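You operate a simulated robot arm through the tools that you are given. There is no shell and no other tool. Be economical: measure what you need, move in short steps, check, and stop when the job is done.

Carry out the task below with a simulated robot arm. There is one attempt and no reset: what you move stays moved.

## Task
Put the red wheel on the top of the window bench. Push the wooden gate shut. Take the maroon felt block from the top of the tool stand and put it on the left end of the upright's keybed. Any order will do. Set down upright: maroon felt block.
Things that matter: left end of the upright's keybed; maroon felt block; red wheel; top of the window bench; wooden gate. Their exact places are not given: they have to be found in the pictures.

The check looks at the end state, three seconds after you hand in, the way a careful person would. Anything else that was tipped, shoved, dropped, spilled or broken makes it a failure.

## Robot
A 6-joint arm with a two-finger gripper on a trunk, on a base that drives. Base frame: it is fixed to the floor where the robot stands at the start and does not move with it; the origin is under the middle of the robot, x ahead of it, y to its left, z up; the surface under the hand at the start is at about z = 620. Lengths are in mm, angles in degrees, forces in N, time in s.
Its first joint turns from -166.0 to 166.0 degrees. Places, roughly: left end of the upright's keybed (12x15 cm) [2260, -1100, 680]; maroon felt block (7x3x3 cm) [1600, -2400, 800]; red wheel (6x6x3 cm) [700, 0, 600]; top of the window bench [-3100, 3000, 800]; wooden gate [2200, 1300, 1100]. Payload 2.54 kg.
Tool frame: the origin (TCP) lies between the finger pads and is the grasp point; the fingertips stand 30 mm ahead of it; z points along the fingers, y is the line along which they close. Largest opening 116 mm; the body of the gripper starts 95 mm behind the TCP.
Orientation is that of the tool frame in the base frame, as a unit quaternion [x, y, z, w]. With the fingers straight down and closing along the base's y, the tool's x points along the base's -x, its y along +y and its z along -z.

## Interface
- The arm moves only by the tool apply_moves. Its argument "rows" is a list of rows, each a list of 3 entries, a list of its own where there are three numbers: the turn, a rotation vector about the base's x, y, z in degrees, then the shift along the base's x, y, z in mm, then the closure, from 0 (fully open) to 1 (shut). In form: [[[rx, ry, rz], [tx, ty, tz], hand], ...]. A call has 1 to 12 rows; each row shifts and turns the commanded pose from where the row before left it. Each row takes 0.2 s and may step no farther than 50 mm and 8.6 degrees from the row before; otherwise, or with a gripper value out of range, the whole call is refused. Where a pose cannot be reached the arm comes as near as it can. A force on the tool above 40 N (or 10 N above the force at the start of the call, whichever is more), or a blocked arm, ends the call early, and 0.2 s more pass. The fingers move at their own pace (about 72 mm/s each) and stop on an object; they squeeze with about 37 N. The grip force told is the motor's: it shows also when the fingers shut on nothing. Time passes only in rows, and 0.2 s behind the last, so rows that do not move let the fingers close. It gives the time, the measured TCP pose, the force on the tool (base axes), the opening and the grip force at its end, in the units of the frame above (readings bear some noise), with the torque about the TCP (base axes, N m) and any sound that the robot's microphone picked up.
- Cameras (640 x 400 px; columns grow to the right, rows downward): "scene" is now at [-40.2, 129.8, 1400.7]; the picture's right is [-0.26, -0.97, 0.00], its down [-0.63, 0.17, -0.76] and it looks along [0.73, -0.20, -0.65] (base axes); focal length 253 px, centre (320, 200). "wrist" rides on the gripper at [69, -15, -122] in the tool frame; the picture's right is [0.21, 0.98, 0.00], its down [-0.83, 0.18, -0.53] and it looks along [-0.52, 0.11, 0.85] (tool axes); focal length 251 px, centre (320, 200).
- snapshot(camera): a new picture of that camera. The clock stands still meanwhile.
- steer(legs): drives the robot by 1 to 6 legs, each [ahead, left, turn to the left] in mm, mm and degrees, along the robot's own axes; the way and the turn of a leg run together, so that a leg with both is an arc; at most 1500 mm and 180 degrees a leg. The arm and the cameras ride along, it lands a little off, and it stops where it bumps. It gives what a move gives.
- pan_tilt(pan, tilt): turns the head with the scene camera to pan (to the left, within 120 degrees either way) and tilt (down, from -29 to 69), counted from straight ahead of the robot. It gives what a move gives.
- locate(camera, pixels): there is no depth. For up to 12 entries [column, row, z] of the newest picture of that camera ("zoom" is the newest enlarged one), the place [x, y] in the base frame at which the ray of that pixel passes the height z, good to about 2 mm. The clock stands still meanwhile.
- inspect(camera, box): a new picture of the part [left, top, right, bottom] of that camera's present view, enlarged. The clock stands still meanwhile.
- close_job(): hands the job in; it is judged then, once.

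Go step by step. Measure first, check grasps and placings, and put right what went wrong. The budget is 110 turns and 90 pictures, counting those below and the enlarged ones. Unless the task says otherwise, let go and move clear before handing in.

The tools are called after "Call:" as a command line: name --argument value ..., lists and objects as JSON in quotes. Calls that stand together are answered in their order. apply_moves: Moves the arm, as the interface text tells. Its arguments: {"type":"object","properties":{"rows":{"type":"array","items":{"type":"array"}}},"required":["rows"]} The other tools are called the same way: steer (legs) drives the base; pan_tilt (pan, tilt) turns the head that bears the scene camera; snapshot (camera) takes a picture; locate (camera, pixels) gives the place at which the rays of pixels pass given heights; inspect (camera, box) takes an enlarged picture of a part of a camera's view; close_job () hands the job in.

At the start:

```text
t: 0.0
tcp_pos: [648.7, -191.2, 923.9]
ee_rot: [0.0, 1.0, -0.001, 0.0]
ft_force: [0.7, -0.4, 0.6]
wrist_torque: [-0.02, -0.01, 0.0]
grip_width: 116.2
grip_force: 0.0
robot x, y, heading: [0.4, 2.8, -0.2]
head pan, tilt: [-14.9, 40.9]
```

scene: 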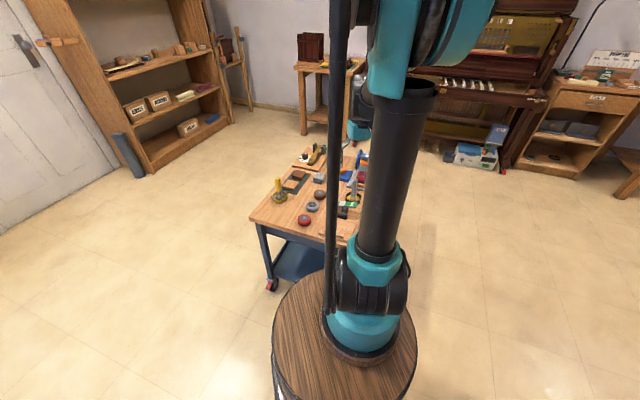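
wrist: 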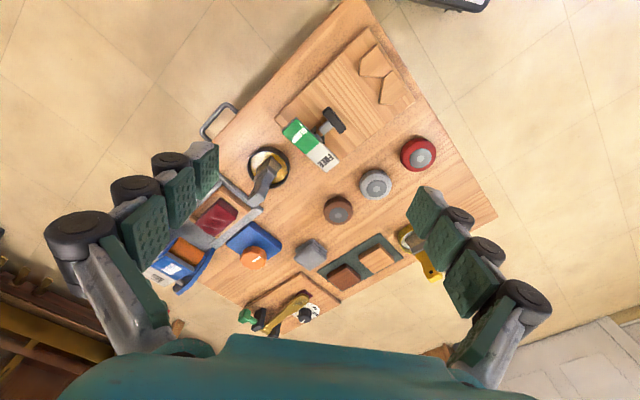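

The red wheel is seen at wrist pixel (418,153) on the cart. I'll locate it and look closer.

Call:
inspect --camera "wrist" --box '[300, 100, 500, 225]'

Call:
locate --camera "wrist" --pixels '[[418, 153, 650], [418, 153, 620], [375, 184, 650], [404, 160, 620], [437, 150, 635]]'

Call:
pan_tilt --pan 60 --tilt 25

Call:
snapshot --camera "scene"

```text
3.20 times, centred on (400, 162) of wrist
```

zoom: 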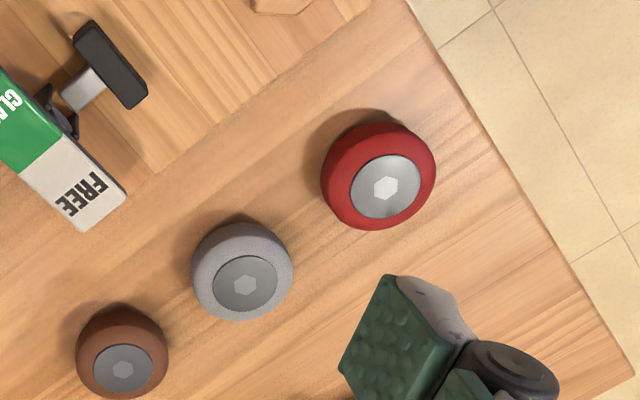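

```text
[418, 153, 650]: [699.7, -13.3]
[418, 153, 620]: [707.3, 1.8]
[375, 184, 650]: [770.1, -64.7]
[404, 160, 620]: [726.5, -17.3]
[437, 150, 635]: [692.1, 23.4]
```

```text
t: 1.5
tcp_pos: [649.9, -191.5, 924.8]
ee_rot: [0.0, 1.0, 0.0, 0.001]
ft_force: [-0.5, 0.0, -0.4]
wrist_torque: [0.0, -0.01, -0.01]
grip_width: 116.1
grip_force: 0.1
robot x, y, heading: [3.9, 0.9, -0.0]
head pan, tilt: [60.0, 25.0]
```

```text
86 pictures are left
```

scene: 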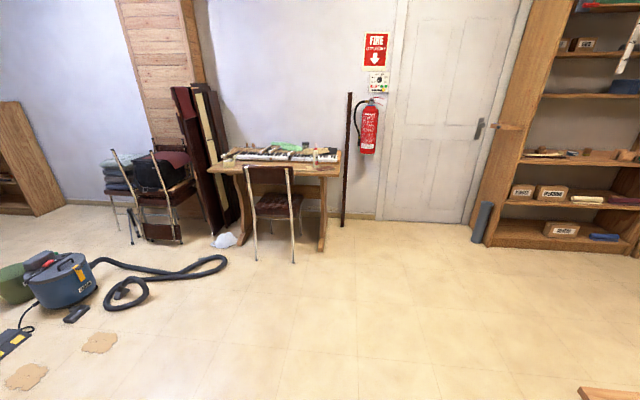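

Panning works. Next, check what surrounds the wheel, and look toward the gate.

Call:
locate --camera "wrist" --pixels '[[336, 165, 640], [405, 230, 640], [497, 216, 620], [345, 0, 620], [387, 100, 625], [434, 278, 640]]'

Call:
locate --camera "zoom" --pixels '[[386, 187, 650], [321, 175, 635], [436, 175, 635], [368, 229, 640], [191, 270, 635], [293, 265, 635], [125, 200, 620]]'

Call:
pan_tilt --pan 25 --tilt 15

Call:
snapshot --camera "scene"

Call:
pan_tilt --pan -50 --tilt 20

Call:
snapshot --camera "scene"

```text
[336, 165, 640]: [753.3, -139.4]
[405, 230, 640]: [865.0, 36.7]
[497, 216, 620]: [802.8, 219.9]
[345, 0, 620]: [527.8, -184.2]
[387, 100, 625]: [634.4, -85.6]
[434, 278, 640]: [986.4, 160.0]
```

```text
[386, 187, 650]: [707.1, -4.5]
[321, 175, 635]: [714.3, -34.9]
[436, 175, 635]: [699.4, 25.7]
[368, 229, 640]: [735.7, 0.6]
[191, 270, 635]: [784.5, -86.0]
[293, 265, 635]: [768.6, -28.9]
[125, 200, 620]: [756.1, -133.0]
```

```text
t: 2.5
tcp_pos: [647.4, -189.9, 924.5]
ee_rot: [0.0, 1.0, 0.0, 0.0]
ft_force: [1.2, 0.2, 0.2]
wrist_torque: [-0.02, 0.02, 0.01]
grip_width: 115.9
grip_force: 0.1
robot x, y, heading: [-1.0, -0.4, 0.1]
head pan, tilt: [25.0, 15.0]
```

```text
85 pictures are left
```

scene: 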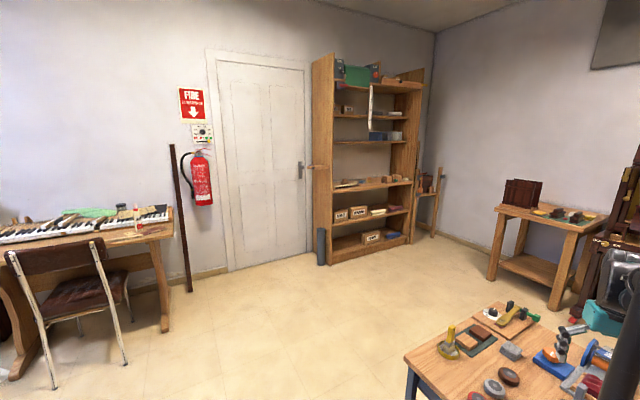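

```text
t: 4.0
tcp_pos: [649.5, -190.8, 925.3]
ee_rot: [0.0, 1.0, 0.0, 0.0]
ft_force: [0.2, 0.4, 0.0]
wrist_torque: [-0.03, 0.03, 0.0]
grip_width: 116.0
grip_force: 0.1
robot x, y, heading: [-2.1, 0.5, -0.1]
head pan, tilt: [-50.0, 20.0]
```

```text
84 pictures are left
```

scene: 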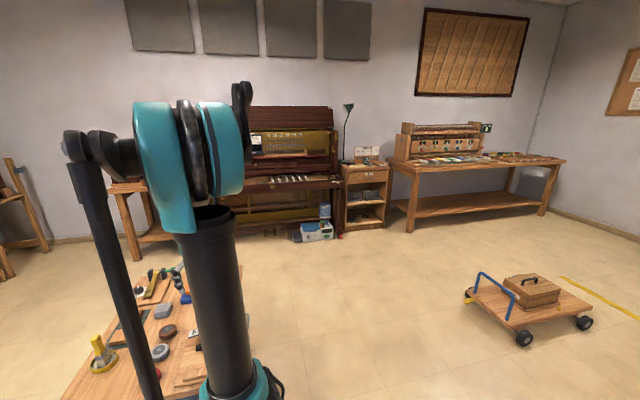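

Wheel centre is about (707,-4), rim free along y, with the grey wheel about 87 mm off. I move above it with the fingers closing along y and stop high to check.

Call:
apply_moves --rows '[[[0, 0, 0], [10, 31, -27], 0.15], [[0, 0, 0], [10, 31, -27], 0.15], [[0, 0, 0], [10, 31, -27], 0.15], [[0, 0, 0], [10, 31, -27], 0.15], [[0, 0, 0], [9, 31, -27], 0.15], [[0, 0, 0], [9, 32, -27], 0.15], [[0, 0, 0], [0, 0, 0], 0.15]]'

Call:
snapshot --camera "wrist"

```text
t: 5.5
tcp_pos: [709.6, -4.6, 764.3]
ee_rot: [0.0, 1.0, 0.0, 0.0]
ft_force: [0.0, -0.3, -0.3]
wrist_torque: [-0.04, 0.02, -0.02]
grip_width: 98.5
grip_force: 0.2
robot x, y, heading: [-0.9, 2.8, 0.1]
head pan, tilt: [-50.0, 20.0]
```

```text
83 pictures are left
```

wrist: 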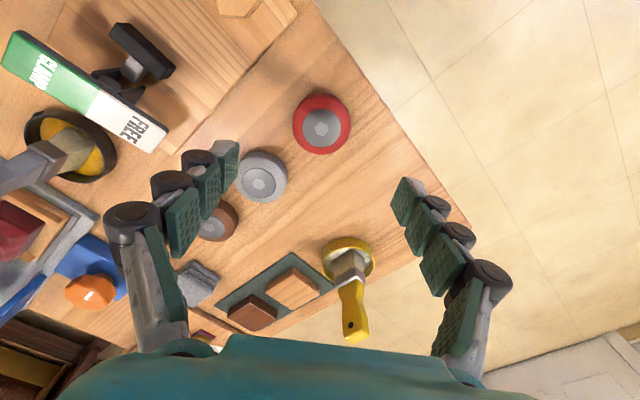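

The wheel shows at (322,125); re-measure its rim from here.

Call:
locate --camera "wrist" --pixels '[[322, 128, 650], [293, 122, 635], [351, 122, 635], [320, 154, 622], [348, 240, 640], [222, 145, 733], [237, 170, 640]]'

Call:
inspect --camera "wrist" --box '[220, 60, 420, 185]'

```text
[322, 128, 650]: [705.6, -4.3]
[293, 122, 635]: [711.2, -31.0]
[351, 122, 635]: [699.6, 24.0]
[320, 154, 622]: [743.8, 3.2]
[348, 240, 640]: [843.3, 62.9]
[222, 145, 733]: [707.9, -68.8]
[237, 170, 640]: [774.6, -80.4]
```

```text
3.20 times, centred on (320, 122) of wrist
```

zoom: 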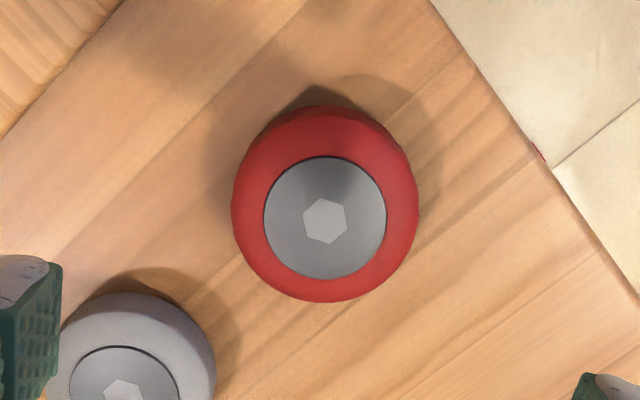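

Centre confirmed at (706,-4), matching the TCP. I descend to z≈656 and close.

Call:
apply_moves --rows '[[[0, 0, 0], [-3, 0, -40], 0.15], [[0, 0, 0], [0, 0, -40], 0.15], [[0, 0, 0], [0, 0, -28], 0.15], [[0, 0, 0], [0, 0, 0], 0.7], [[0, 0, 0], [0, 0, 0], 0.7], [[0, 0, 0], [0, 0, 0], 0.7]]'

Call:
snapshot --camera "wrist"

```text
t: 7.0
tcp_pos: [704.0, -2.6, 654.6]
ee_rot: [0.0, 1.0, 0.0, 0.0]
ft_force: [-0.9, -2.5, 0.1]
wrist_torque: [-0.11, 0.05, -0.03]
grip_width: 56.7
grip_force: 36.9
robot x, y, heading: [2.7, -0.7, -0.1]
head pan, tilt: [-50.0, 20.0]
```

```text
81 pictures are left
```

wrist: 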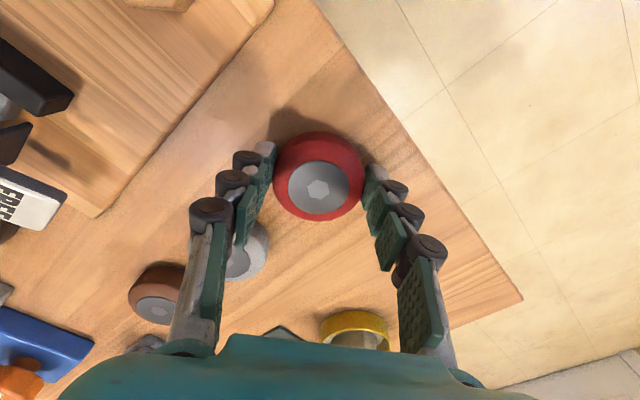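

The fingers stopped at 57 mm with 37 N: wheel held. Lift and draw it in for driving.

Call:
apply_moves --rows '[[[0, 0, 0], [0, 0, 40], 0.7], [[0, 0, 0], [0, 0, 45], 0.7], [[0, 0, 0], [0, 0, 45], 0.7], [[0, 0, 0], [0, 0, 45], 0.7], [[0, 0, 0], [0, 0, 45], 0.7], [[0, 0, 0], [0, 0, 45], 0.7], [[0, 0, 0], [-45, 0, 0], 0.7], [[0, 0, 0], [-45, 0, 0], 0.7], [[0, 0, 0], [-45, 0, 0], 0.7], [[0, 0, 0], [-45, 0, 0], 0.7]]'

Call:
pan_tilt --pan 115 --tilt 20

Call:
snapshot --camera "scene"

Call:
snapshot --camera "wrist"

Call:
pan_tilt --pan -115 --tilt 20

Call:
snapshot --camera "scene"

```text
t: 9.2
tcp_pos: [527.4, -4.3, 915.2]
ee_rot: [0.0, 1.0, 0.001, 0.001]
ft_force: [0.7, -0.7, -1.4]
wrist_torque: [0.02, 0.03, 0.0]
grip_width: 56.6
grip_force: 37.1
robot x, y, heading: [-0.6, 0.9, 0.0]
head pan, tilt: [-50.0, 20.0]
```

```text
t: 11.7
tcp_pos: [527.8, -4.0, 914.4]
ee_rot: [0.0, 1.0, 0.0, 0.0]
ft_force: [0.5, 0.4, -1.5]
wrist_torque: [-0.01, 0.0, 0.01]
grip_width: 56.7
grip_force: 37.1
robot x, y, heading: [-2.0, 1.0, -0.2]
head pan, tilt: [115.0, 20.0]
```

```text
80 pictures are left
```

scene: 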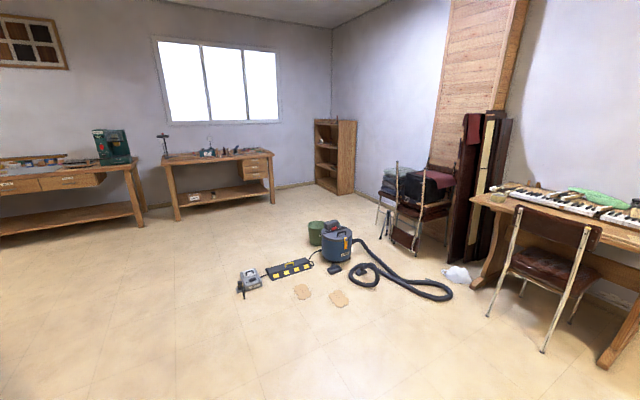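

```text
79 pictures are left
```

wrist: 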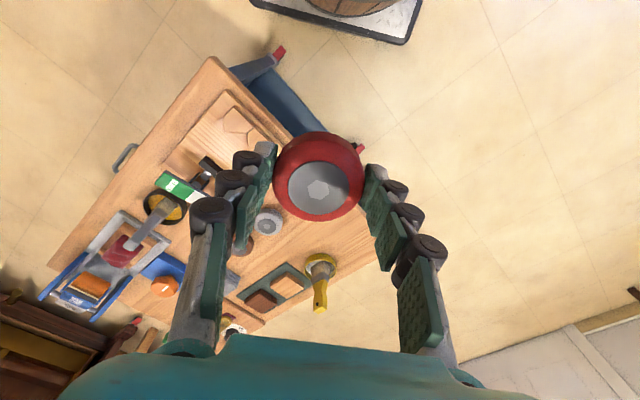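

```text
t: 14.9
tcp_pos: [528.0, -4.7, 915.8]
ee_rot: [-0.001, 1.0, -0.001, -0.001]
ft_force: [0.2, -0.2, -2.5]
wrist_torque: [0.01, 0.06, 0.0]
grip_width: 56.5
grip_force: 36.7
robot x, y, heading: [1.2, -1.7, -0.3]
head pan, tilt: [-115.0, 20.0]
```

```text
78 pictures are left
```

scene: 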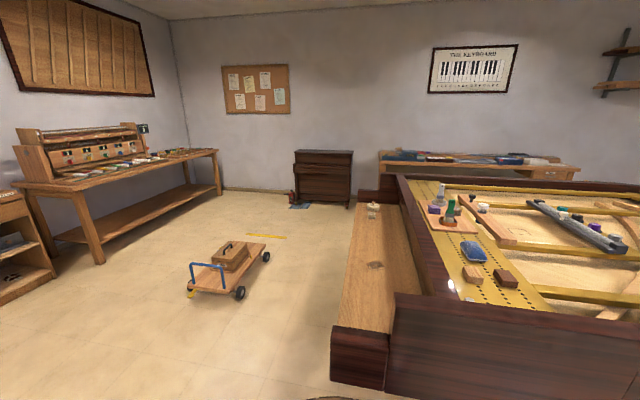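

The window bench is the one under the window at (218,155) in the pan-115 picture. I turn the robot left in place toward it, then look ahead.

Call:
locate --camera "scene" --pixels '[[333, 378, 0], [350, 208, 0], [384, 390, 100], [190, 290, 0], [245, 298, 0], [265, 262, 0]]'

Call:
steer --legs '[[0, 0, 135]]'

Call:
pan_tilt --pan -5 --tilt 25

Call:
snapshot --camera "scene"

```text
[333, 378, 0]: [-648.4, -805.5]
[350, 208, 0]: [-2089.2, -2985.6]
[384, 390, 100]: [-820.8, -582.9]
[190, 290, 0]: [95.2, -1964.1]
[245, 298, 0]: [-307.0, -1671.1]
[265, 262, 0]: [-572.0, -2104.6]
```

```text
t: 20.9
tcp_pos: [-363.8, 381.4, 913.9]
ee_rot: [0.921, -0.388, 0.0, 0.0]
ft_force: [-0.6, 0.4, -2.1]
wrist_torque: [0.0, -0.01, 0.01]
grip_width: 56.6
grip_force: 36.9
robot x, y, heading: [-1.2, -0.9, 134.3]
head pan, tilt: [-115.0, 20.0]
```

```text
t: 22.8
tcp_pos: [-364.5, 381.1, 913.9]
ee_rot: [0.921, -0.389, 0.0, 0.001]
ft_force: [0.6, 0.4, -0.9]
wrist_torque: [0.04, -0.02, 0.05]
grip_width: 56.6
grip_force: 37.0
robot x, y, heading: [1.9, -1.7, 133.8]
head pan, tilt: [-5.0, 25.0]
```

```text
77 pictures are left
```

scene: 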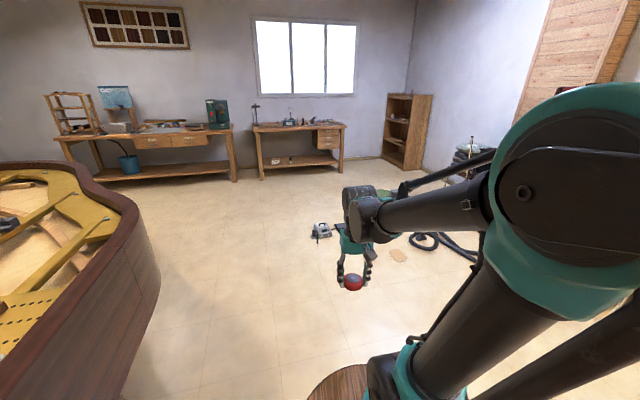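

The bench lies ahead, piano to the left, floor device at (320,235). Measure the path.

Call:
locate --camera "scene" --pixels '[[322, 240, 0], [312, 238, 0], [262, 180, 0], [343, 173, 0], [160, 270, 990], [160, 290, 300], [122, 398, 0], [252, 132, 800], [346, 124, 800], [260, 126, 800], [310, 125, 800]]'

Call:
inspect --camera "scene" --box '[230, 80, 390, 180]'

```text
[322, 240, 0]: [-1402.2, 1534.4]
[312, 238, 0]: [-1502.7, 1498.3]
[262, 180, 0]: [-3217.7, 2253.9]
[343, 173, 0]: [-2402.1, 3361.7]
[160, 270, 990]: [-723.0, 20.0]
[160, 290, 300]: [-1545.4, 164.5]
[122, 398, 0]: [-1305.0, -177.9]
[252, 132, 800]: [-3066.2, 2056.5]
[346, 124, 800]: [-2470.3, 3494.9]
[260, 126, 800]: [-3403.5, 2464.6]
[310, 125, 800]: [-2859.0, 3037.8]
```

```text
4.00 times, centred on (310, 130) of scene
```

zoom: 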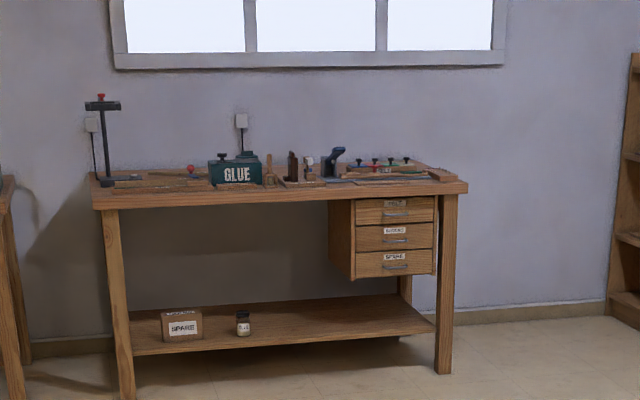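

The device sits right on the straight line (robot frame about 2.07 m ahead), so I go around it on the left with piano clearance.

Call:
steer --legs '[[900, 0, 0], [1000, 530, 0], [700, 0, 9]]'

Call:
pan_tilt --pan -10 --tilt 32

Call:
snapshot --camera "scene"

```text
t: 36.6
tcp_pos: [-2655.2, 1864.1, 915.1]
ee_rot: [0.943, -0.334, 0.001, -0.001]
ft_force: [0.7, -0.1, -1.1]
wrist_torque: [0.0, -0.04, -0.03]
grip_width: 56.3
grip_force: 37.7
robot x, y, heading: [-2250.0, 1529.8, 141.1]
head pan, tilt: [-5.0, 25.0]
```

```text
t: 37.3
tcp_pos: [-2654.7, 1863.9, 913.9]
ee_rot: [0.943, -0.334, 0.0, 0.0]
ft_force: [0.3, 0.6, -0.1]
wrist_torque: [0.0, -0.04, 0.01]
grip_width: 56.5
grip_force: 37.4
robot x, y, heading: [-2247.4, 1531.4, 140.7]
head pan, tilt: [-10.0, 32.0]
```

```text
75 pictures are left
```

scene: 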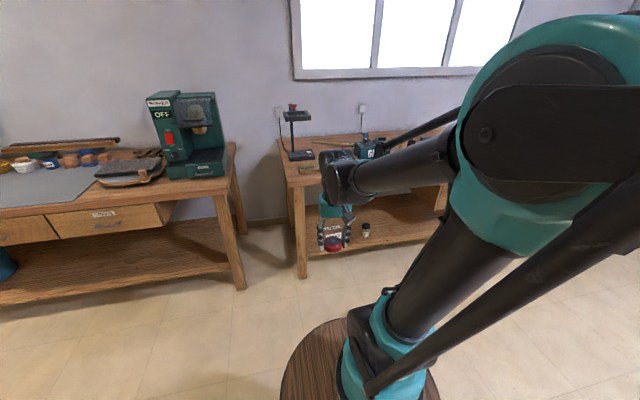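

The arm hides much; I shift right ~620 mm and ahead 250 mm so the middle of the bench is in front, then view from the wrist too.

Call:
locate --camera "scene" --pixels '[[302, 278, 0], [293, 176, 800], [279, 142, 800], [300, 155, 810], [437, 208, 0]]'

Call:
steer --legs '[[250, -620, 0]]'

Call:
pan_tilt --pan 0 --tilt 32

Call:
snapshot --camera "scene"

Call:
snapshot --camera "wrist"

```text
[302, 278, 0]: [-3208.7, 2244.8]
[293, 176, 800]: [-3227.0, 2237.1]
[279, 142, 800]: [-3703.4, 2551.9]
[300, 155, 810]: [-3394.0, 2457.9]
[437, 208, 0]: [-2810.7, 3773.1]
```

```text
t: 41.0
tcp_pos: [-2432.5, 2518.1, 915.2]
ee_rot: [0.938, -0.347, 0.0, 0.0]
ft_force: [-0.4, -1.0, -1.1]
wrist_torque: [-0.01, 0.0, 0.01]
grip_width: 56.3
grip_force: 36.7
robot x, y, heading: [-2033.8, 2171.4, 139.3]
head pan, tilt: [-10.0, 32.0]
```

```text
t: 41.7
tcp_pos: [-2432.2, 2518.4, 914.7]
ee_rot: [0.938, -0.347, 0.0, 0.0]
ft_force: [0.9, 0.5, -1.5]
wrist_torque: [0.02, -0.01, 0.0]
grip_width: 56.6
grip_force: 36.4
robot x, y, heading: [-2034.5, 2171.5, 139.4]
head pan, tilt: [0.0, 32.0]
```

```text
74 pictures are left
```

scene: 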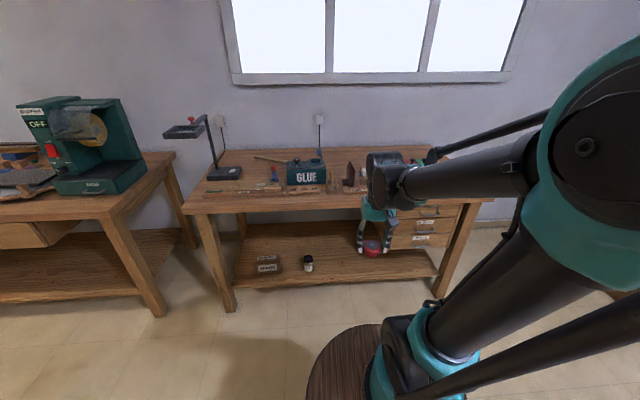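

```text
73 pictures are left
```

wrist: 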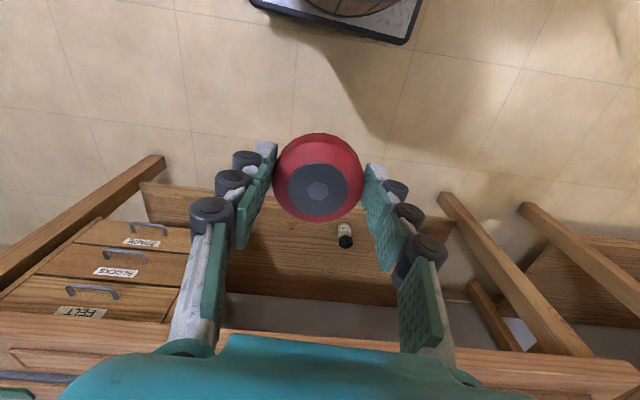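

The bench is now ahead with its front strip partly visible at rows 185-205; enlarge it.

Call:
inspect --camera "scene" --box '[170, 130, 370, 255]'

Call:
locate --camera "scene" --pixels '[[184, 205, 800], [362, 192, 800], [232, 310, 0], [205, 178, 800], [300, 192, 800], [300, 186, 800], [240, 190, 800], [380, 152, 800]]'

```text
3.20 times, centred on (270, 192) of scene
```

zoom: 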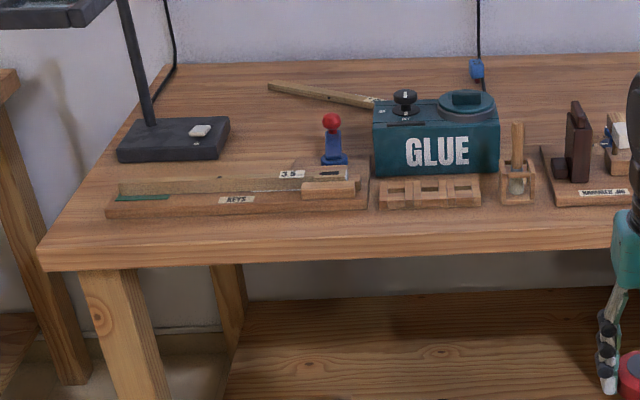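

```text
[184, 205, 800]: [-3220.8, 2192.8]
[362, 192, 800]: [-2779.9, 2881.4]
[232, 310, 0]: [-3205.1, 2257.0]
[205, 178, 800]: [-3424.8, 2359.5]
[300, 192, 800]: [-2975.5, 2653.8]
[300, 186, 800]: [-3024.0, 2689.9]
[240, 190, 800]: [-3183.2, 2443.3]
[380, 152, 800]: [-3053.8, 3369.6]
```

Call:
locate --camera "zoom" --pixels '[[430, 210, 800], [430, 236, 800], [370, 212, 800], [370, 238, 800], [515, 207, 800], [515, 232, 800], [40, 247, 800], [600, 229, 800], [600, 207, 800], [130, 220, 800], [370, 190, 800], [500, 205, 800]]'

```text
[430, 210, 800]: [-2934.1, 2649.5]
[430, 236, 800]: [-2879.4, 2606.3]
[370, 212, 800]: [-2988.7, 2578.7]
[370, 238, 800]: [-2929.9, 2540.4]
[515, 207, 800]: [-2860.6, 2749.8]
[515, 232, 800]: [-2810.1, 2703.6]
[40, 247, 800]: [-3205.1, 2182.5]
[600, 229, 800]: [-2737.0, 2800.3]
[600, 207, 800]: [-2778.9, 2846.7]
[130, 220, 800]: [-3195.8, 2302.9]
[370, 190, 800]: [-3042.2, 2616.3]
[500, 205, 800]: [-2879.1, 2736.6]
```

The front strip is only ~70 mm deep here, so I raise the hand and look at the bench from above for a better free spot.

Call:
apply_moves --rows '[[[0, 0, 0], [0, 0, 48], 0.7], [[0, 0, 0], [0, 0, 48], 0.7], [[0, 0, 0], [0, 0, 48], 0.7], [[0, 0, 0], [0, 0, 48], 0.7], [[0, 0, 0], [0, 48, 0], 0.7], [[0, 0, 0], [0, 48, 0], 0.7], [[0, 0, 0], [0, 48, 0], 0.7], [[0, 0, 0], [0, 48, 0], 0.7], [[0, 0, 0], [0, 0, 0], 0.7]]'

Call:
snapshot --camera "wrist"

```text
t: 43.7
tcp_pos: [-2427.2, 2708.8, 1109.8]
ee_rot: [0.938, -0.348, 0.0, 0.0]
ft_force: [0.4, -0.2, -0.5]
wrist_torque: [0.01, -0.01, 0.02]
grip_width: 56.5
grip_force: 37.2
robot x, y, heading: [-2033.7, 2175.1, 139.4]
head pan, tilt: [0.0, 32.0]
```

```text
71 pictures are left
```

wrist: 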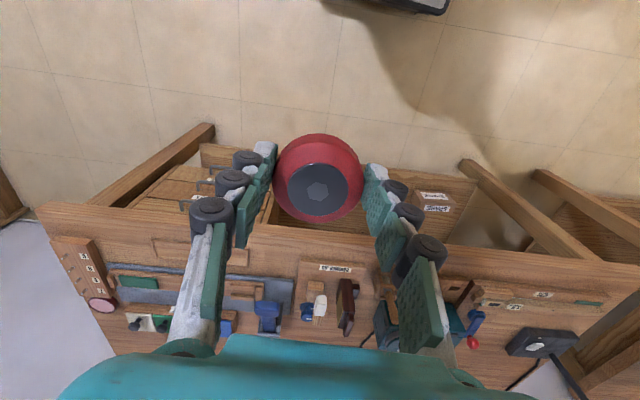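

Call:
inspect --camera "wrist" --box '[20, 190, 370, 380]'

Call:
locate --camera "wrist" --pixels '[[45, 205, 800], [130, 214, 800], [130, 238, 800], [255, 232, 800], [265, 290, 800], [300, 290, 800], [300, 265, 800], [295, 236, 800], [180, 218, 800], [155, 262, 800], [110, 235, 800], [365, 275, 800]]'

```text
1.83 times, centred on (195, 285) of wrist
```

zoom: 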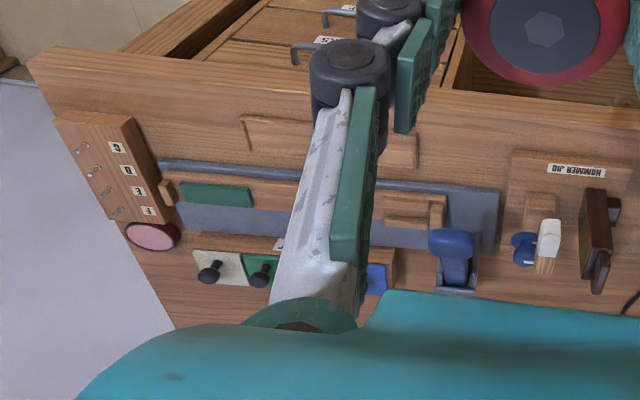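

```text
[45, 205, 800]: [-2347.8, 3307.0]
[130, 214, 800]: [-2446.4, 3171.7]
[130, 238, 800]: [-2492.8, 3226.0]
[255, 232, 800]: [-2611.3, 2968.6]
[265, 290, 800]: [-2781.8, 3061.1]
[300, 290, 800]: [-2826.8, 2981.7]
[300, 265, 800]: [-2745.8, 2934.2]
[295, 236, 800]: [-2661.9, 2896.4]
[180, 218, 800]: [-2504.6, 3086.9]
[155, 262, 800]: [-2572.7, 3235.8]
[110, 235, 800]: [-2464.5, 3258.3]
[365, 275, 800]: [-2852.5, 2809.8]
```

Call:
inspect --camera "wrist" --box '[30, 190, 190, 290]'

Call:
locate --camera "zoom" --pixels '[[200, 100, 800]]'

Call:
inspect --camera "wrist" --box '[220, 210, 380, 310]'

```text
4.00 times, centred on (110, 240) of wrist
```

zoom: 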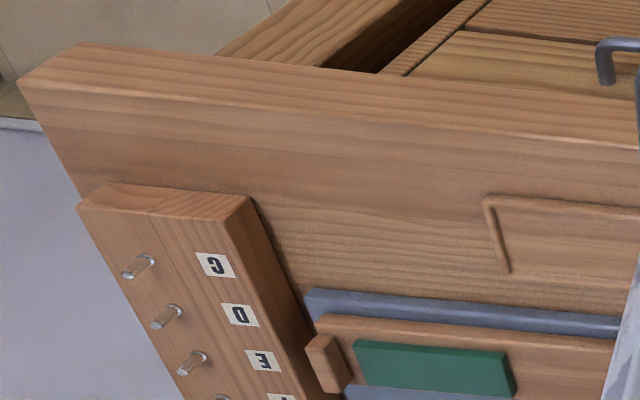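

```text
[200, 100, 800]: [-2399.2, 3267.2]
```

```text
4.00 times, centred on (300, 260) of wrist
```

zoom: 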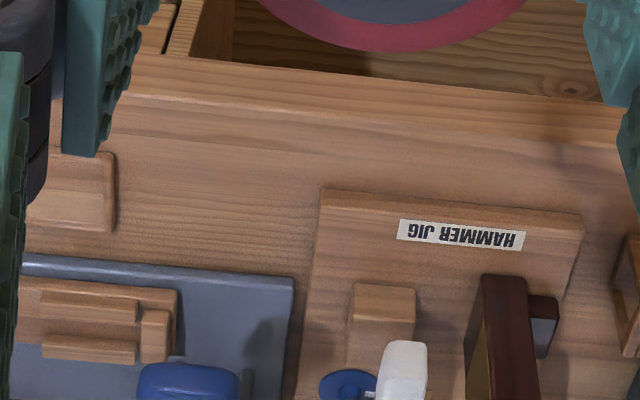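

Spot A, between the inlaid lath, hammer jig and grey plate (wrist px ≈ (274,257)), is about 12x12 cm free. Locate it and its bounds.

Call:
locate --camera "zoom" --pixels '[[215, 185, 800], [117, 190, 800], [318, 190, 800], [215, 112, 800], [215, 262, 800], [290, 275, 800], [30, 225, 800], [115, 235, 800], [215, 112, 780], [215, 185, 780]]'

```text
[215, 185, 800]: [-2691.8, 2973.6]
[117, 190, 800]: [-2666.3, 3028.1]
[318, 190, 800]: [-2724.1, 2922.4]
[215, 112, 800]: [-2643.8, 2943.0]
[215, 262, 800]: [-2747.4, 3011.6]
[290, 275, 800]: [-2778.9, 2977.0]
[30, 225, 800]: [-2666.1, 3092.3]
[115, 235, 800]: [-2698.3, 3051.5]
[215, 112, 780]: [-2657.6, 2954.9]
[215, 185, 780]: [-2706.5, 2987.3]
```

Target A ≈ (-2694,2975); it's just out of reach, so drive ahead 220 and right 100, then re-view.

Call:
steer --legs '[[220, -100, 3]]'

Call:
snapshot --camera "wrist"

```text
t: 45.5
tcp_pos: [-2560.9, 2904.4, 1109.7]
ee_rot: [0.946, -0.323, 0.0, 0.0]
ft_force: [-0.7, -0.1, -0.8]
wrist_torque: [-0.01, -0.02, 0.01]
grip_width: 56.6
grip_force: 37.4
robot x, y, heading: [-2145.1, 2386.2, 142.1]
head pan, tilt: [0.0, 32.0]
```

```text
67 pictures are left
```

wrist: 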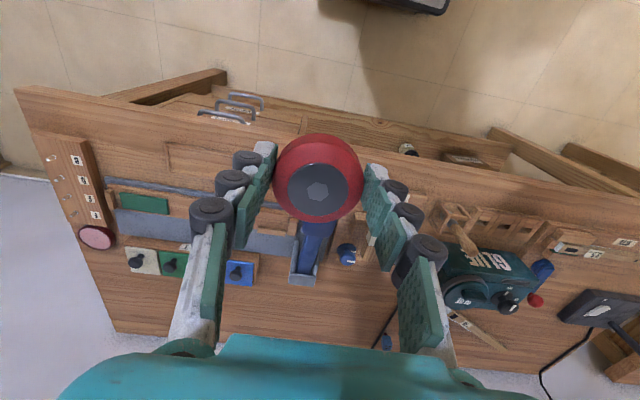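

Call:
locate --camera "wrist" --pixels '[[172, 168, 800], [172, 168, 820], [172, 168, 780], [270, 155, 800]]'

Call:
inspect --camera "wrist" --box '[140, 110, 300, 210]'

```text
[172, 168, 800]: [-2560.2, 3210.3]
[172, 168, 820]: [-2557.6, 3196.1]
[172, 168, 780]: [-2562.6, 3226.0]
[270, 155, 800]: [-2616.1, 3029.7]
```

```text
4.00 times, centred on (220, 160) of wrist
```

zoom: 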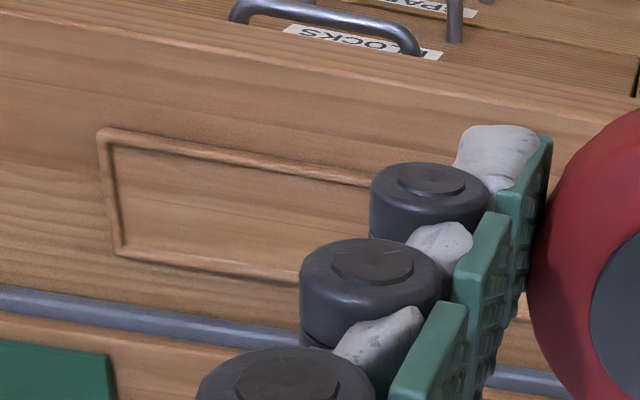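

Bench top is near z≈795. Move over spot A and down to z≈900, then check.

Call:
apply_moves --rows '[[[0, 0, 0], [-43, 23, 0], 0.7], [[0, 0, 0], [-43, 23, 0], 0.7], [[0, 0, 0], [-43, 22, 0], 0.7], [[0, 0, 0], [0, 0, -45], 0.7], [[0, 0, 0], [0, 0, -45], 0.7], [[0, 0, 0], [0, 0, -45], 0.7], [[0, 0, 0], [0, 0, -45], 0.7], [[0, 0, 0], [0, 0, 0], 0.7]]'

Call:
snapshot --camera "wrist"

Call:
snapshot --camera "scene"

```text
t: 47.3
tcp_pos: [-2690.0, 2972.6, 931.1]
ee_rot: [0.946, -0.324, 0.0, 0.0]
ft_force: [-0.2, -0.1, -0.2]
wrist_torque: [0.0, -0.01, -0.04]
grip_width: 56.4
grip_force: 36.9
robot x, y, heading: [-2140.5, 2387.1, 142.2]
head pan, tilt: [0.0, 32.0]
```

```text
65 pictures are left
```

wrist: 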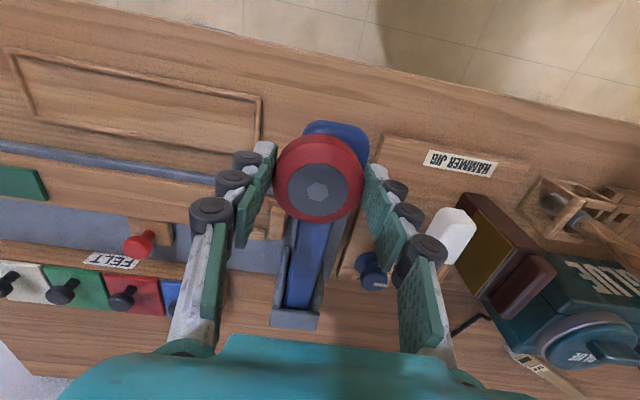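

```text
64 pictures are left
```

scene: 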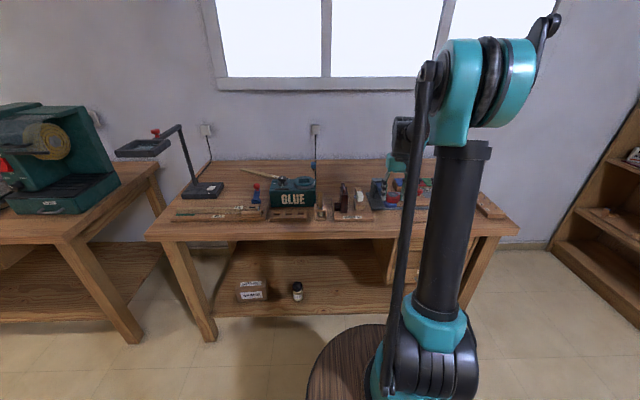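

A blue tool shows from (300,315) up to (335,125), apparently reaching toward/under the wheel; I must find how it stands.

Call:
locate --camera "wrist" --pixels '[[335, 125, 800], [335, 125, 850], [335, 125, 900], [295, 318, 800], [295, 318, 820], [258, 150, 797], [380, 140, 800], [318, 190, 915]]'

Call:
inspect --camera "scene" --box '[320, 150, 480, 250]'

Call:
inspect --camera "wrist" --box '[220, 90, 420, 330]'

```text
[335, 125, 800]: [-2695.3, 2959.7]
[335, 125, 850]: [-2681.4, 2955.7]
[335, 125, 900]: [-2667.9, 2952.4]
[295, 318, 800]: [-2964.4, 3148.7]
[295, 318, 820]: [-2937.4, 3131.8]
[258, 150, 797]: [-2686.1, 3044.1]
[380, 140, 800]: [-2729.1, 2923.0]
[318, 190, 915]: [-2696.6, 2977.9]
```

```text
4.00 times, centred on (400, 200) of scene
```

zoom: 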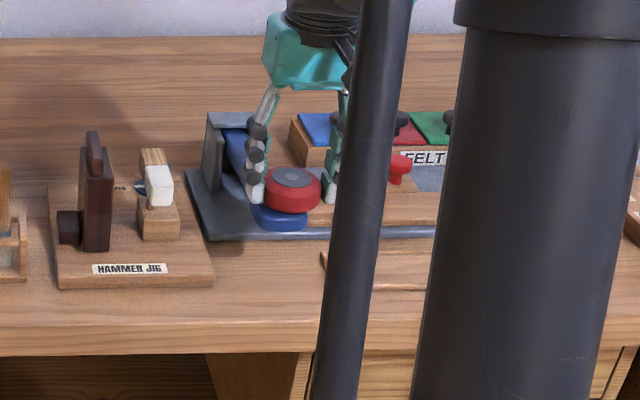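

```text
1.67 times, centred on (320, 210) of wrist
```

zoom: 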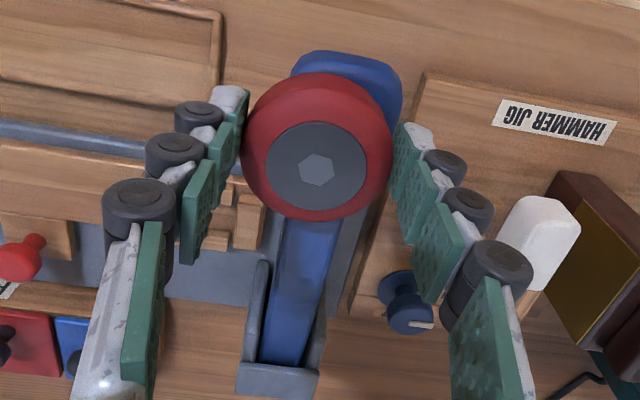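

The blue lever leans forward over spot A, so A is bad. Spot B, between the C-D-E-F block and the inlay (≈(-2491,3243)), is ~13x12 cm free; I raise and drive right along the bench.

Call:
apply_moves --rows '[[[0, 0, 0], [0, 0, 45], 0.7], [[0, 0, 0], [0, 0, 45], 0.7], [[0, 0, 0], [0, 0, 45], 0.7], [[0, 0, 0], [0, 0, 0], 0.7]]'

Call:
steer --legs '[[0, -320, 0]]'

Call:
snapshot --camera "wrist"

Call:
snapshot --camera "scene"

```text
t: 48.3
tcp_pos: [-2688.7, 2972.8, 1062.7]
ee_rot: [0.946, -0.323, 0.0, 0.001]
ft_force: [1.1, 0.9, -1.0]
wrist_torque: [-0.04, 0.03, 0.0]
grip_width: 56.6
grip_force: 37.0
robot x, y, heading: [-2139.8, 2387.6, 142.4]
head pan, tilt: [0.0, 32.0]
```

```text
t: 50.5
tcp_pos: [-2488.9, 3229.6, 1062.9]
ee_rot: [0.946, -0.324, 0.0, 0.0]
ft_force: [-0.7, -0.2, -1.8]
wrist_torque: [-0.02, 0.02, 0.0]
grip_width: 56.5
grip_force: 36.6
robot x, y, heading: [-1946.7, 2644.1, 142.0]
head pan, tilt: [0.0, 32.0]
```

```text
61 pictures are left
```

wrist: 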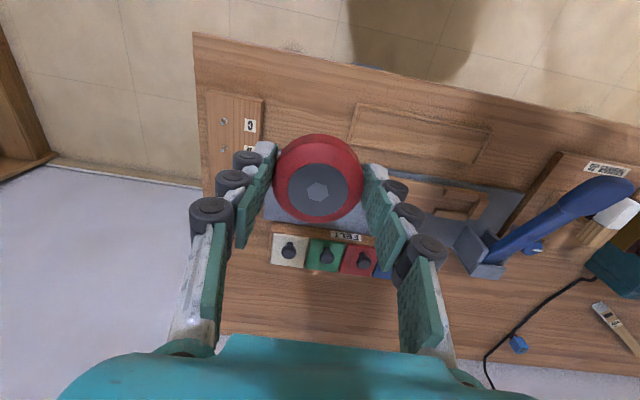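

```text
60 pictures are left
```

scene: 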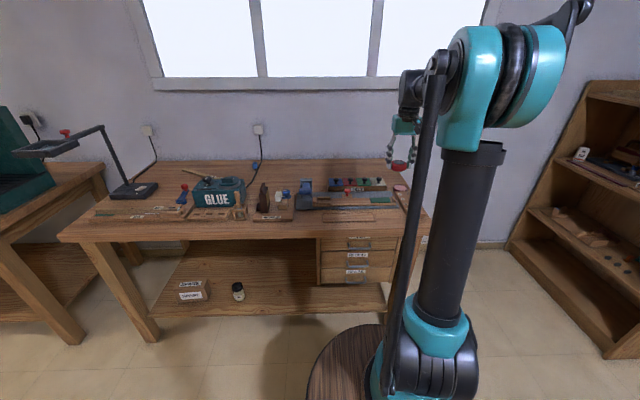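

Spot B is visible around (308,108); measure its bounds.

Call:
locate --camera "wrist" --pixels '[[264, 100, 800], [262, 130, 800], [358, 105, 800], [349, 140, 800], [312, 66, 800], [193, 34, 800], [265, 130, 830], [500, 110, 800], [320, 188, 1047]]'

Call:
inspect --camera "wrist" --box '[190, 20, 390, 145]'

```text
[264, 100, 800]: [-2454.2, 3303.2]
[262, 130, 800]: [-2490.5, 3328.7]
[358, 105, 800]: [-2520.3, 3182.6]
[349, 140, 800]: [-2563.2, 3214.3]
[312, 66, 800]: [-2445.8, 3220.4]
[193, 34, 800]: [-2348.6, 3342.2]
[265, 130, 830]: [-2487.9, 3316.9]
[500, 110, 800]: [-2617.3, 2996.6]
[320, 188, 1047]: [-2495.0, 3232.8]
```

```text
3.20 times, centred on (290, 82) of wrist
```

zoom: 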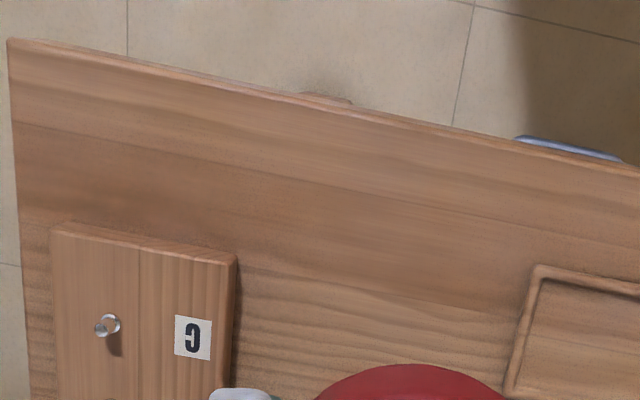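

Gap centre is (-2502,3250), 134 mm between block and inlay, 65 mm from the front edge. Move over it and descend to z≈850.

Call:
apply_moves --rows '[[[0, 0, 0], [-10, 18, 0], 0.7], [[0, 0, 0], [0, 0, -45], 0.7], [[0, 0, 0], [0, 0, -45], 0.7], [[0, 0, 0], [0, 0, -45], 0.7], [[0, 0, 0], [0, 0, -45], 0.7], [[0, 0, 0], [0, 0, -28], 0.7], [[0, 0, 0], [0, 0, 0], 0.7]]'

Call:
snapshot --camera "wrist"

```text
t: 52.0
tcp_pos: [-2501.7, 3244.1, 853.0]
ee_rot: [0.946, -0.325, 0.0, 0.0]
ft_force: [-0.1, 0.1, -0.8]
wrist_torque: [-0.01, 0.0, 0.01]
grip_width: 56.4
grip_force: 37.4
robot x, y, heading: [-1942.6, 2644.4, 142.0]
head pan, tilt: [0.0, 32.0]
```

```text
58 pictures are left
```

wrist: 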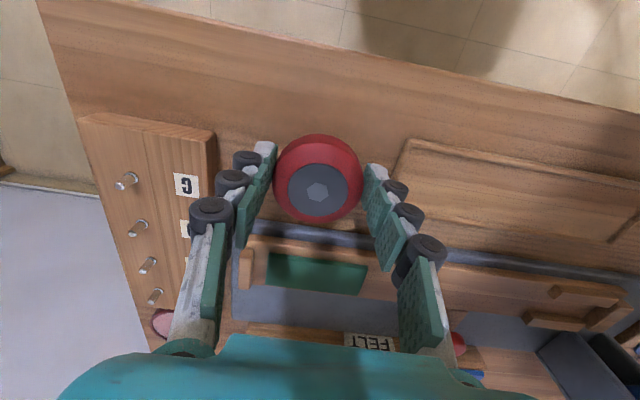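

Well placed and clear. Lower gently, watching the force.

Call:
apply_moves --rows '[[[0, 0, 0], [0, 0, -5], 0.7], [[0, 0, 0], [0, 0, -4], 0.7], [[0, 0, 0], [0, 0, -3], 0.7]]'

Call:
apply_moves --rows '[[[0, 0, 0], [0, 0, -3], 0.7]]'

Call:
apply_moves --rows '[[[0, 0, 0], [0, 0, -3], 0.7]]'

```text
t: 52.9
tcp_pos: [-2499.0, 3247.7, 841.6]
ee_rot: [0.946, -0.325, 0.0, -0.001]
ft_force: [0.3, 0.1, -2.2]
wrist_torque: [-0.02, -0.01, -0.01]
grip_width: 56.5
grip_force: 37.1
robot x, y, heading: [-1943.3, 2642.7, 142.2]
head pan, tilt: [0.0, 32.0]
```

```text
t: 53.2
tcp_pos: [-2500.0, 3247.3, 838.6]
ee_rot: [0.946, -0.324, -0.001, 0.0]
ft_force: [-0.8, -0.8, -1.7]
wrist_torque: [-0.02, 0.0, 0.0]
grip_width: 56.5
grip_force: 37.2
robot x, y, heading: [-1946.6, 2643.2, 141.9]
head pan, tilt: [0.0, 32.0]
```

```text
t: 53.6
tcp_pos: [-2500.2, 3247.5, 837.4]
ee_rot: [0.946, -0.326, 0.001, 0.0]
ft_force: [-0.8, 0.3, -1.1]
wrist_torque: [-0.02, 0.01, -0.04]
grip_width: 56.4
grip_force: 36.4
robot x, y, heading: [-1943.9, 2645.3, 141.9]
head pan, tilt: [0.0, 32.0]
```

Call:
apply_moves --rows '[[[0, 0, 0], [0, 0, -2.5], 0.7]]'

Call:
apply_moves --rows '[[[0, 0, 0], [0, 0, -2.5], 0.7]]'

Call:
apply_moves --rows '[[[0, 0, 0], [0, 0, -2.5], 0.7]]'

```text
t: 54.0
tcp_pos: [-2499.1, 3248.0, 836.5]
ee_rot: [0.946, -0.325, 0.0, 0.0]
ft_force: [-0.1, 1.5, 14.5]
wrist_torque: [0.07, 0.08, -0.01]
grip_width: 56.6
grip_force: 37.5
robot x, y, heading: [-1944.5, 2641.7, 142.0]
head pan, tilt: [0.0, 32.0]
```

```text
t: 54.4
tcp_pos: [-2499.8, 3247.1, 835.3]
ee_rot: [0.946, -0.325, -0.001, -0.002]
ft_force: [1.9, -4.3, 20.1]
wrist_torque: [-0.12, -0.05, -0.03]
grip_width: 56.5
grip_force: 37.2
robot x, y, heading: [-1943.6, 2643.1, 142.3]
head pan, tilt: [0.0, 32.0]
stopped in row 1: the force on the tool passed its limit at 49 N (the readings are from after the stop); the commanded pose is now the measured one
```

```text
t: 54.8
tcp_pos: [-2499.0, 3247.6, 834.9]
ee_rot: [0.946, -0.325, 0.0, 0.0]
ft_force: [3.2, -5.3, 23.1]
wrist_torque: [-0.07, 0.01, 0.01]
grip_width: 56.6
grip_force: 37.1
robot x, y, heading: [-1945.8, 2643.5, 142.2]
head pan, tilt: [0.0, 32.0]
stopped in row 1: the force on the tool passed its limit at 48 N (the readings are from after the stop); the commanded pose is now the measured one
```

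Contact at TCP z≈836 (bench top ≈801). Raise 1 mm to ease the press, open modestly, and go up.

Call:
apply_moves --rows '[[[0, 0, 0], [0, 0, 1], 0.7], [[0, 0, 0], [0, 0, 0], 0.3], [[0, 0, 0], [0, 0, 0], 0.3], [[0, 0, 0], [0, 0, 0], 0.3], [[0, 0, 0], [0, 0, 30], 0.3], [[0, 0, 0], [0, 0, 45], 0.3], [[0, 0, 0], [0, 0, 48], 0.3], [[0, 0, 0], [0, 0, 48], 0.3], [[0, 0, 0], [0, 0, 48], 0.3], [[0, 0, 0], [0, 0, 0], 0.3]]'

Call:
snapshot --camera "wrist"

```text
t: 57.0
tcp_pos: [-2502.4, 3248.5, 1057.9]
ee_rot: [0.946, -0.324, -0.001, -0.001]
ft_force: [-0.2, 0.7, -0.2]
wrist_torque: [0.02, 0.01, 0.0]
grip_width: 81.2
grip_force: 0.1
robot x, y, heading: [-1943.4, 2646.2, 142.0]
head pan, tilt: [0.0, 32.0]
```

```text
57 pictures are left
```

wrist: 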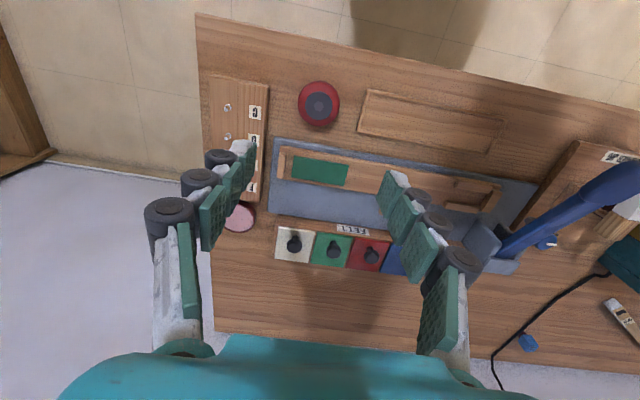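

The red wheel stands flat and free on the bench at (318,103). Now back off and retrace the known path around the device.

Call:
steer --legs '[[-445, 0, 0], [0, 1060, 0]]'

Call:
pan_tilt --pan 60 --tilt 35

Call:
snapshot --camera "scene"

```text
t: 59.9
tcp_pos: [-2148.2, 2970.9, 1057.0]
ee_rot: [0.943, -0.334, -0.001, 0.0]
ft_force: [0.1, -1.2, -0.5]
wrist_torque: [0.01, 0.02, 0.0]
grip_width: 81.2
grip_force: 0.1
robot x, y, heading: [-1601.5, 2355.7, 140.9]
head pan, tilt: [0.0, 32.0]
stopped in leg 1: the robot was blocked; the commanded pose is now the measured one
```

```text
t: 61.2
tcp_pos: [-2147.9, 2970.3, 1056.1]
ee_rot: [0.943, -0.333, 0.0, -0.001]
ft_force: [-0.7, -0.4, -0.3]
wrist_torque: [0.0, -0.02, 0.03]
grip_width: 81.0
grip_force: 0.1
robot x, y, heading: [-1601.0, 2355.2, 141.2]
head pan, tilt: [60.0, 35.0]
```

```text
56 pictures are left
```

scene: 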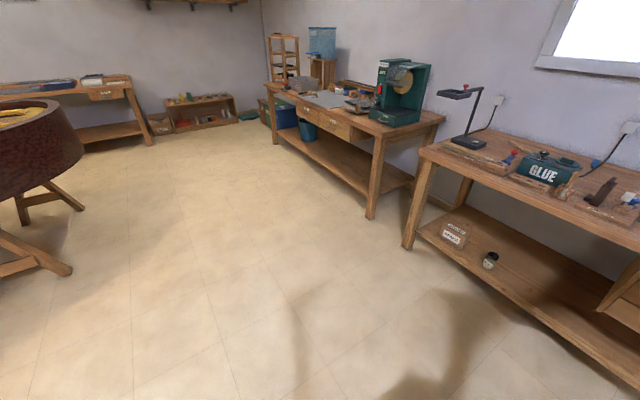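

The robot was blocked while backing at (-1601,2356). Look behind both sides to see what it touched.

Call:
pan_tilt --pan -120 --tilt 45

Call:
snapshot --camera "scene"

Call:
pan_tilt --pan 120 --tilt 45

Call:
snapshot --camera "scene"

```text
t: 63.9
tcp_pos: [-2147.3, 2971.0, 1057.4]
ee_rot: [0.943, -0.333, -0.001, -0.001]
ft_force: [-0.2, 1.1, -0.1]
wrist_torque: [0.0, 0.01, 0.01]
grip_width: 81.2
grip_force: 0.0
robot x, y, heading: [-1599.8, 2354.6, 141.2]
head pan, tilt: [-120.0, 45.0]
```

```text
55 pictures are left
```

scene: 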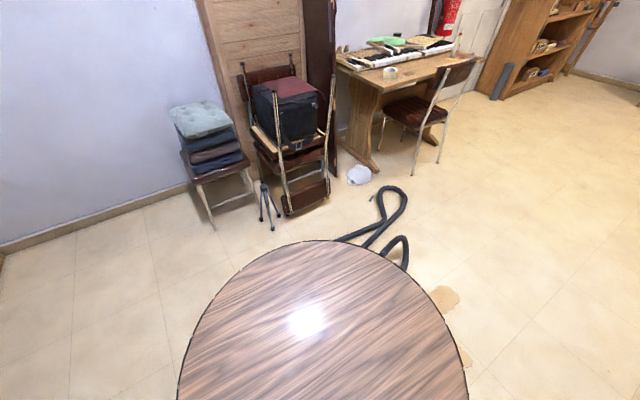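

```text
t: 67.3
tcp_pos: [-2149.1, 2971.1, 1056.7]
ee_rot: [0.943, -0.333, 0.0, -0.002]
ft_force: [0.4, 0.1, -0.5]
wrist_torque: [0.0, 0.0, 0.01]
grip_width: 81.2
grip_force: 0.0
robot x, y, heading: [-1602.5, 2353.4, 141.1]
head pan, tilt: [120.0, 45.0]
```

```text
54 pictures are left
```

scene: 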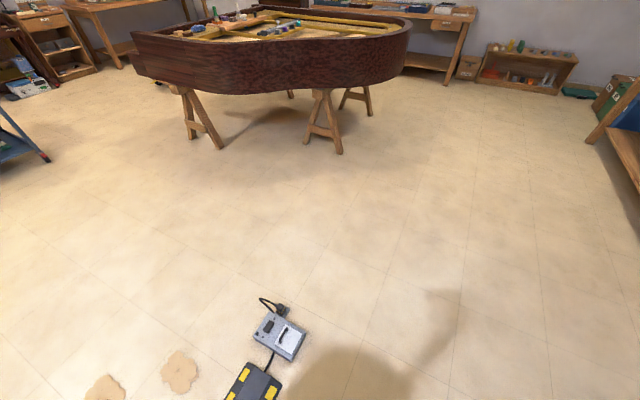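

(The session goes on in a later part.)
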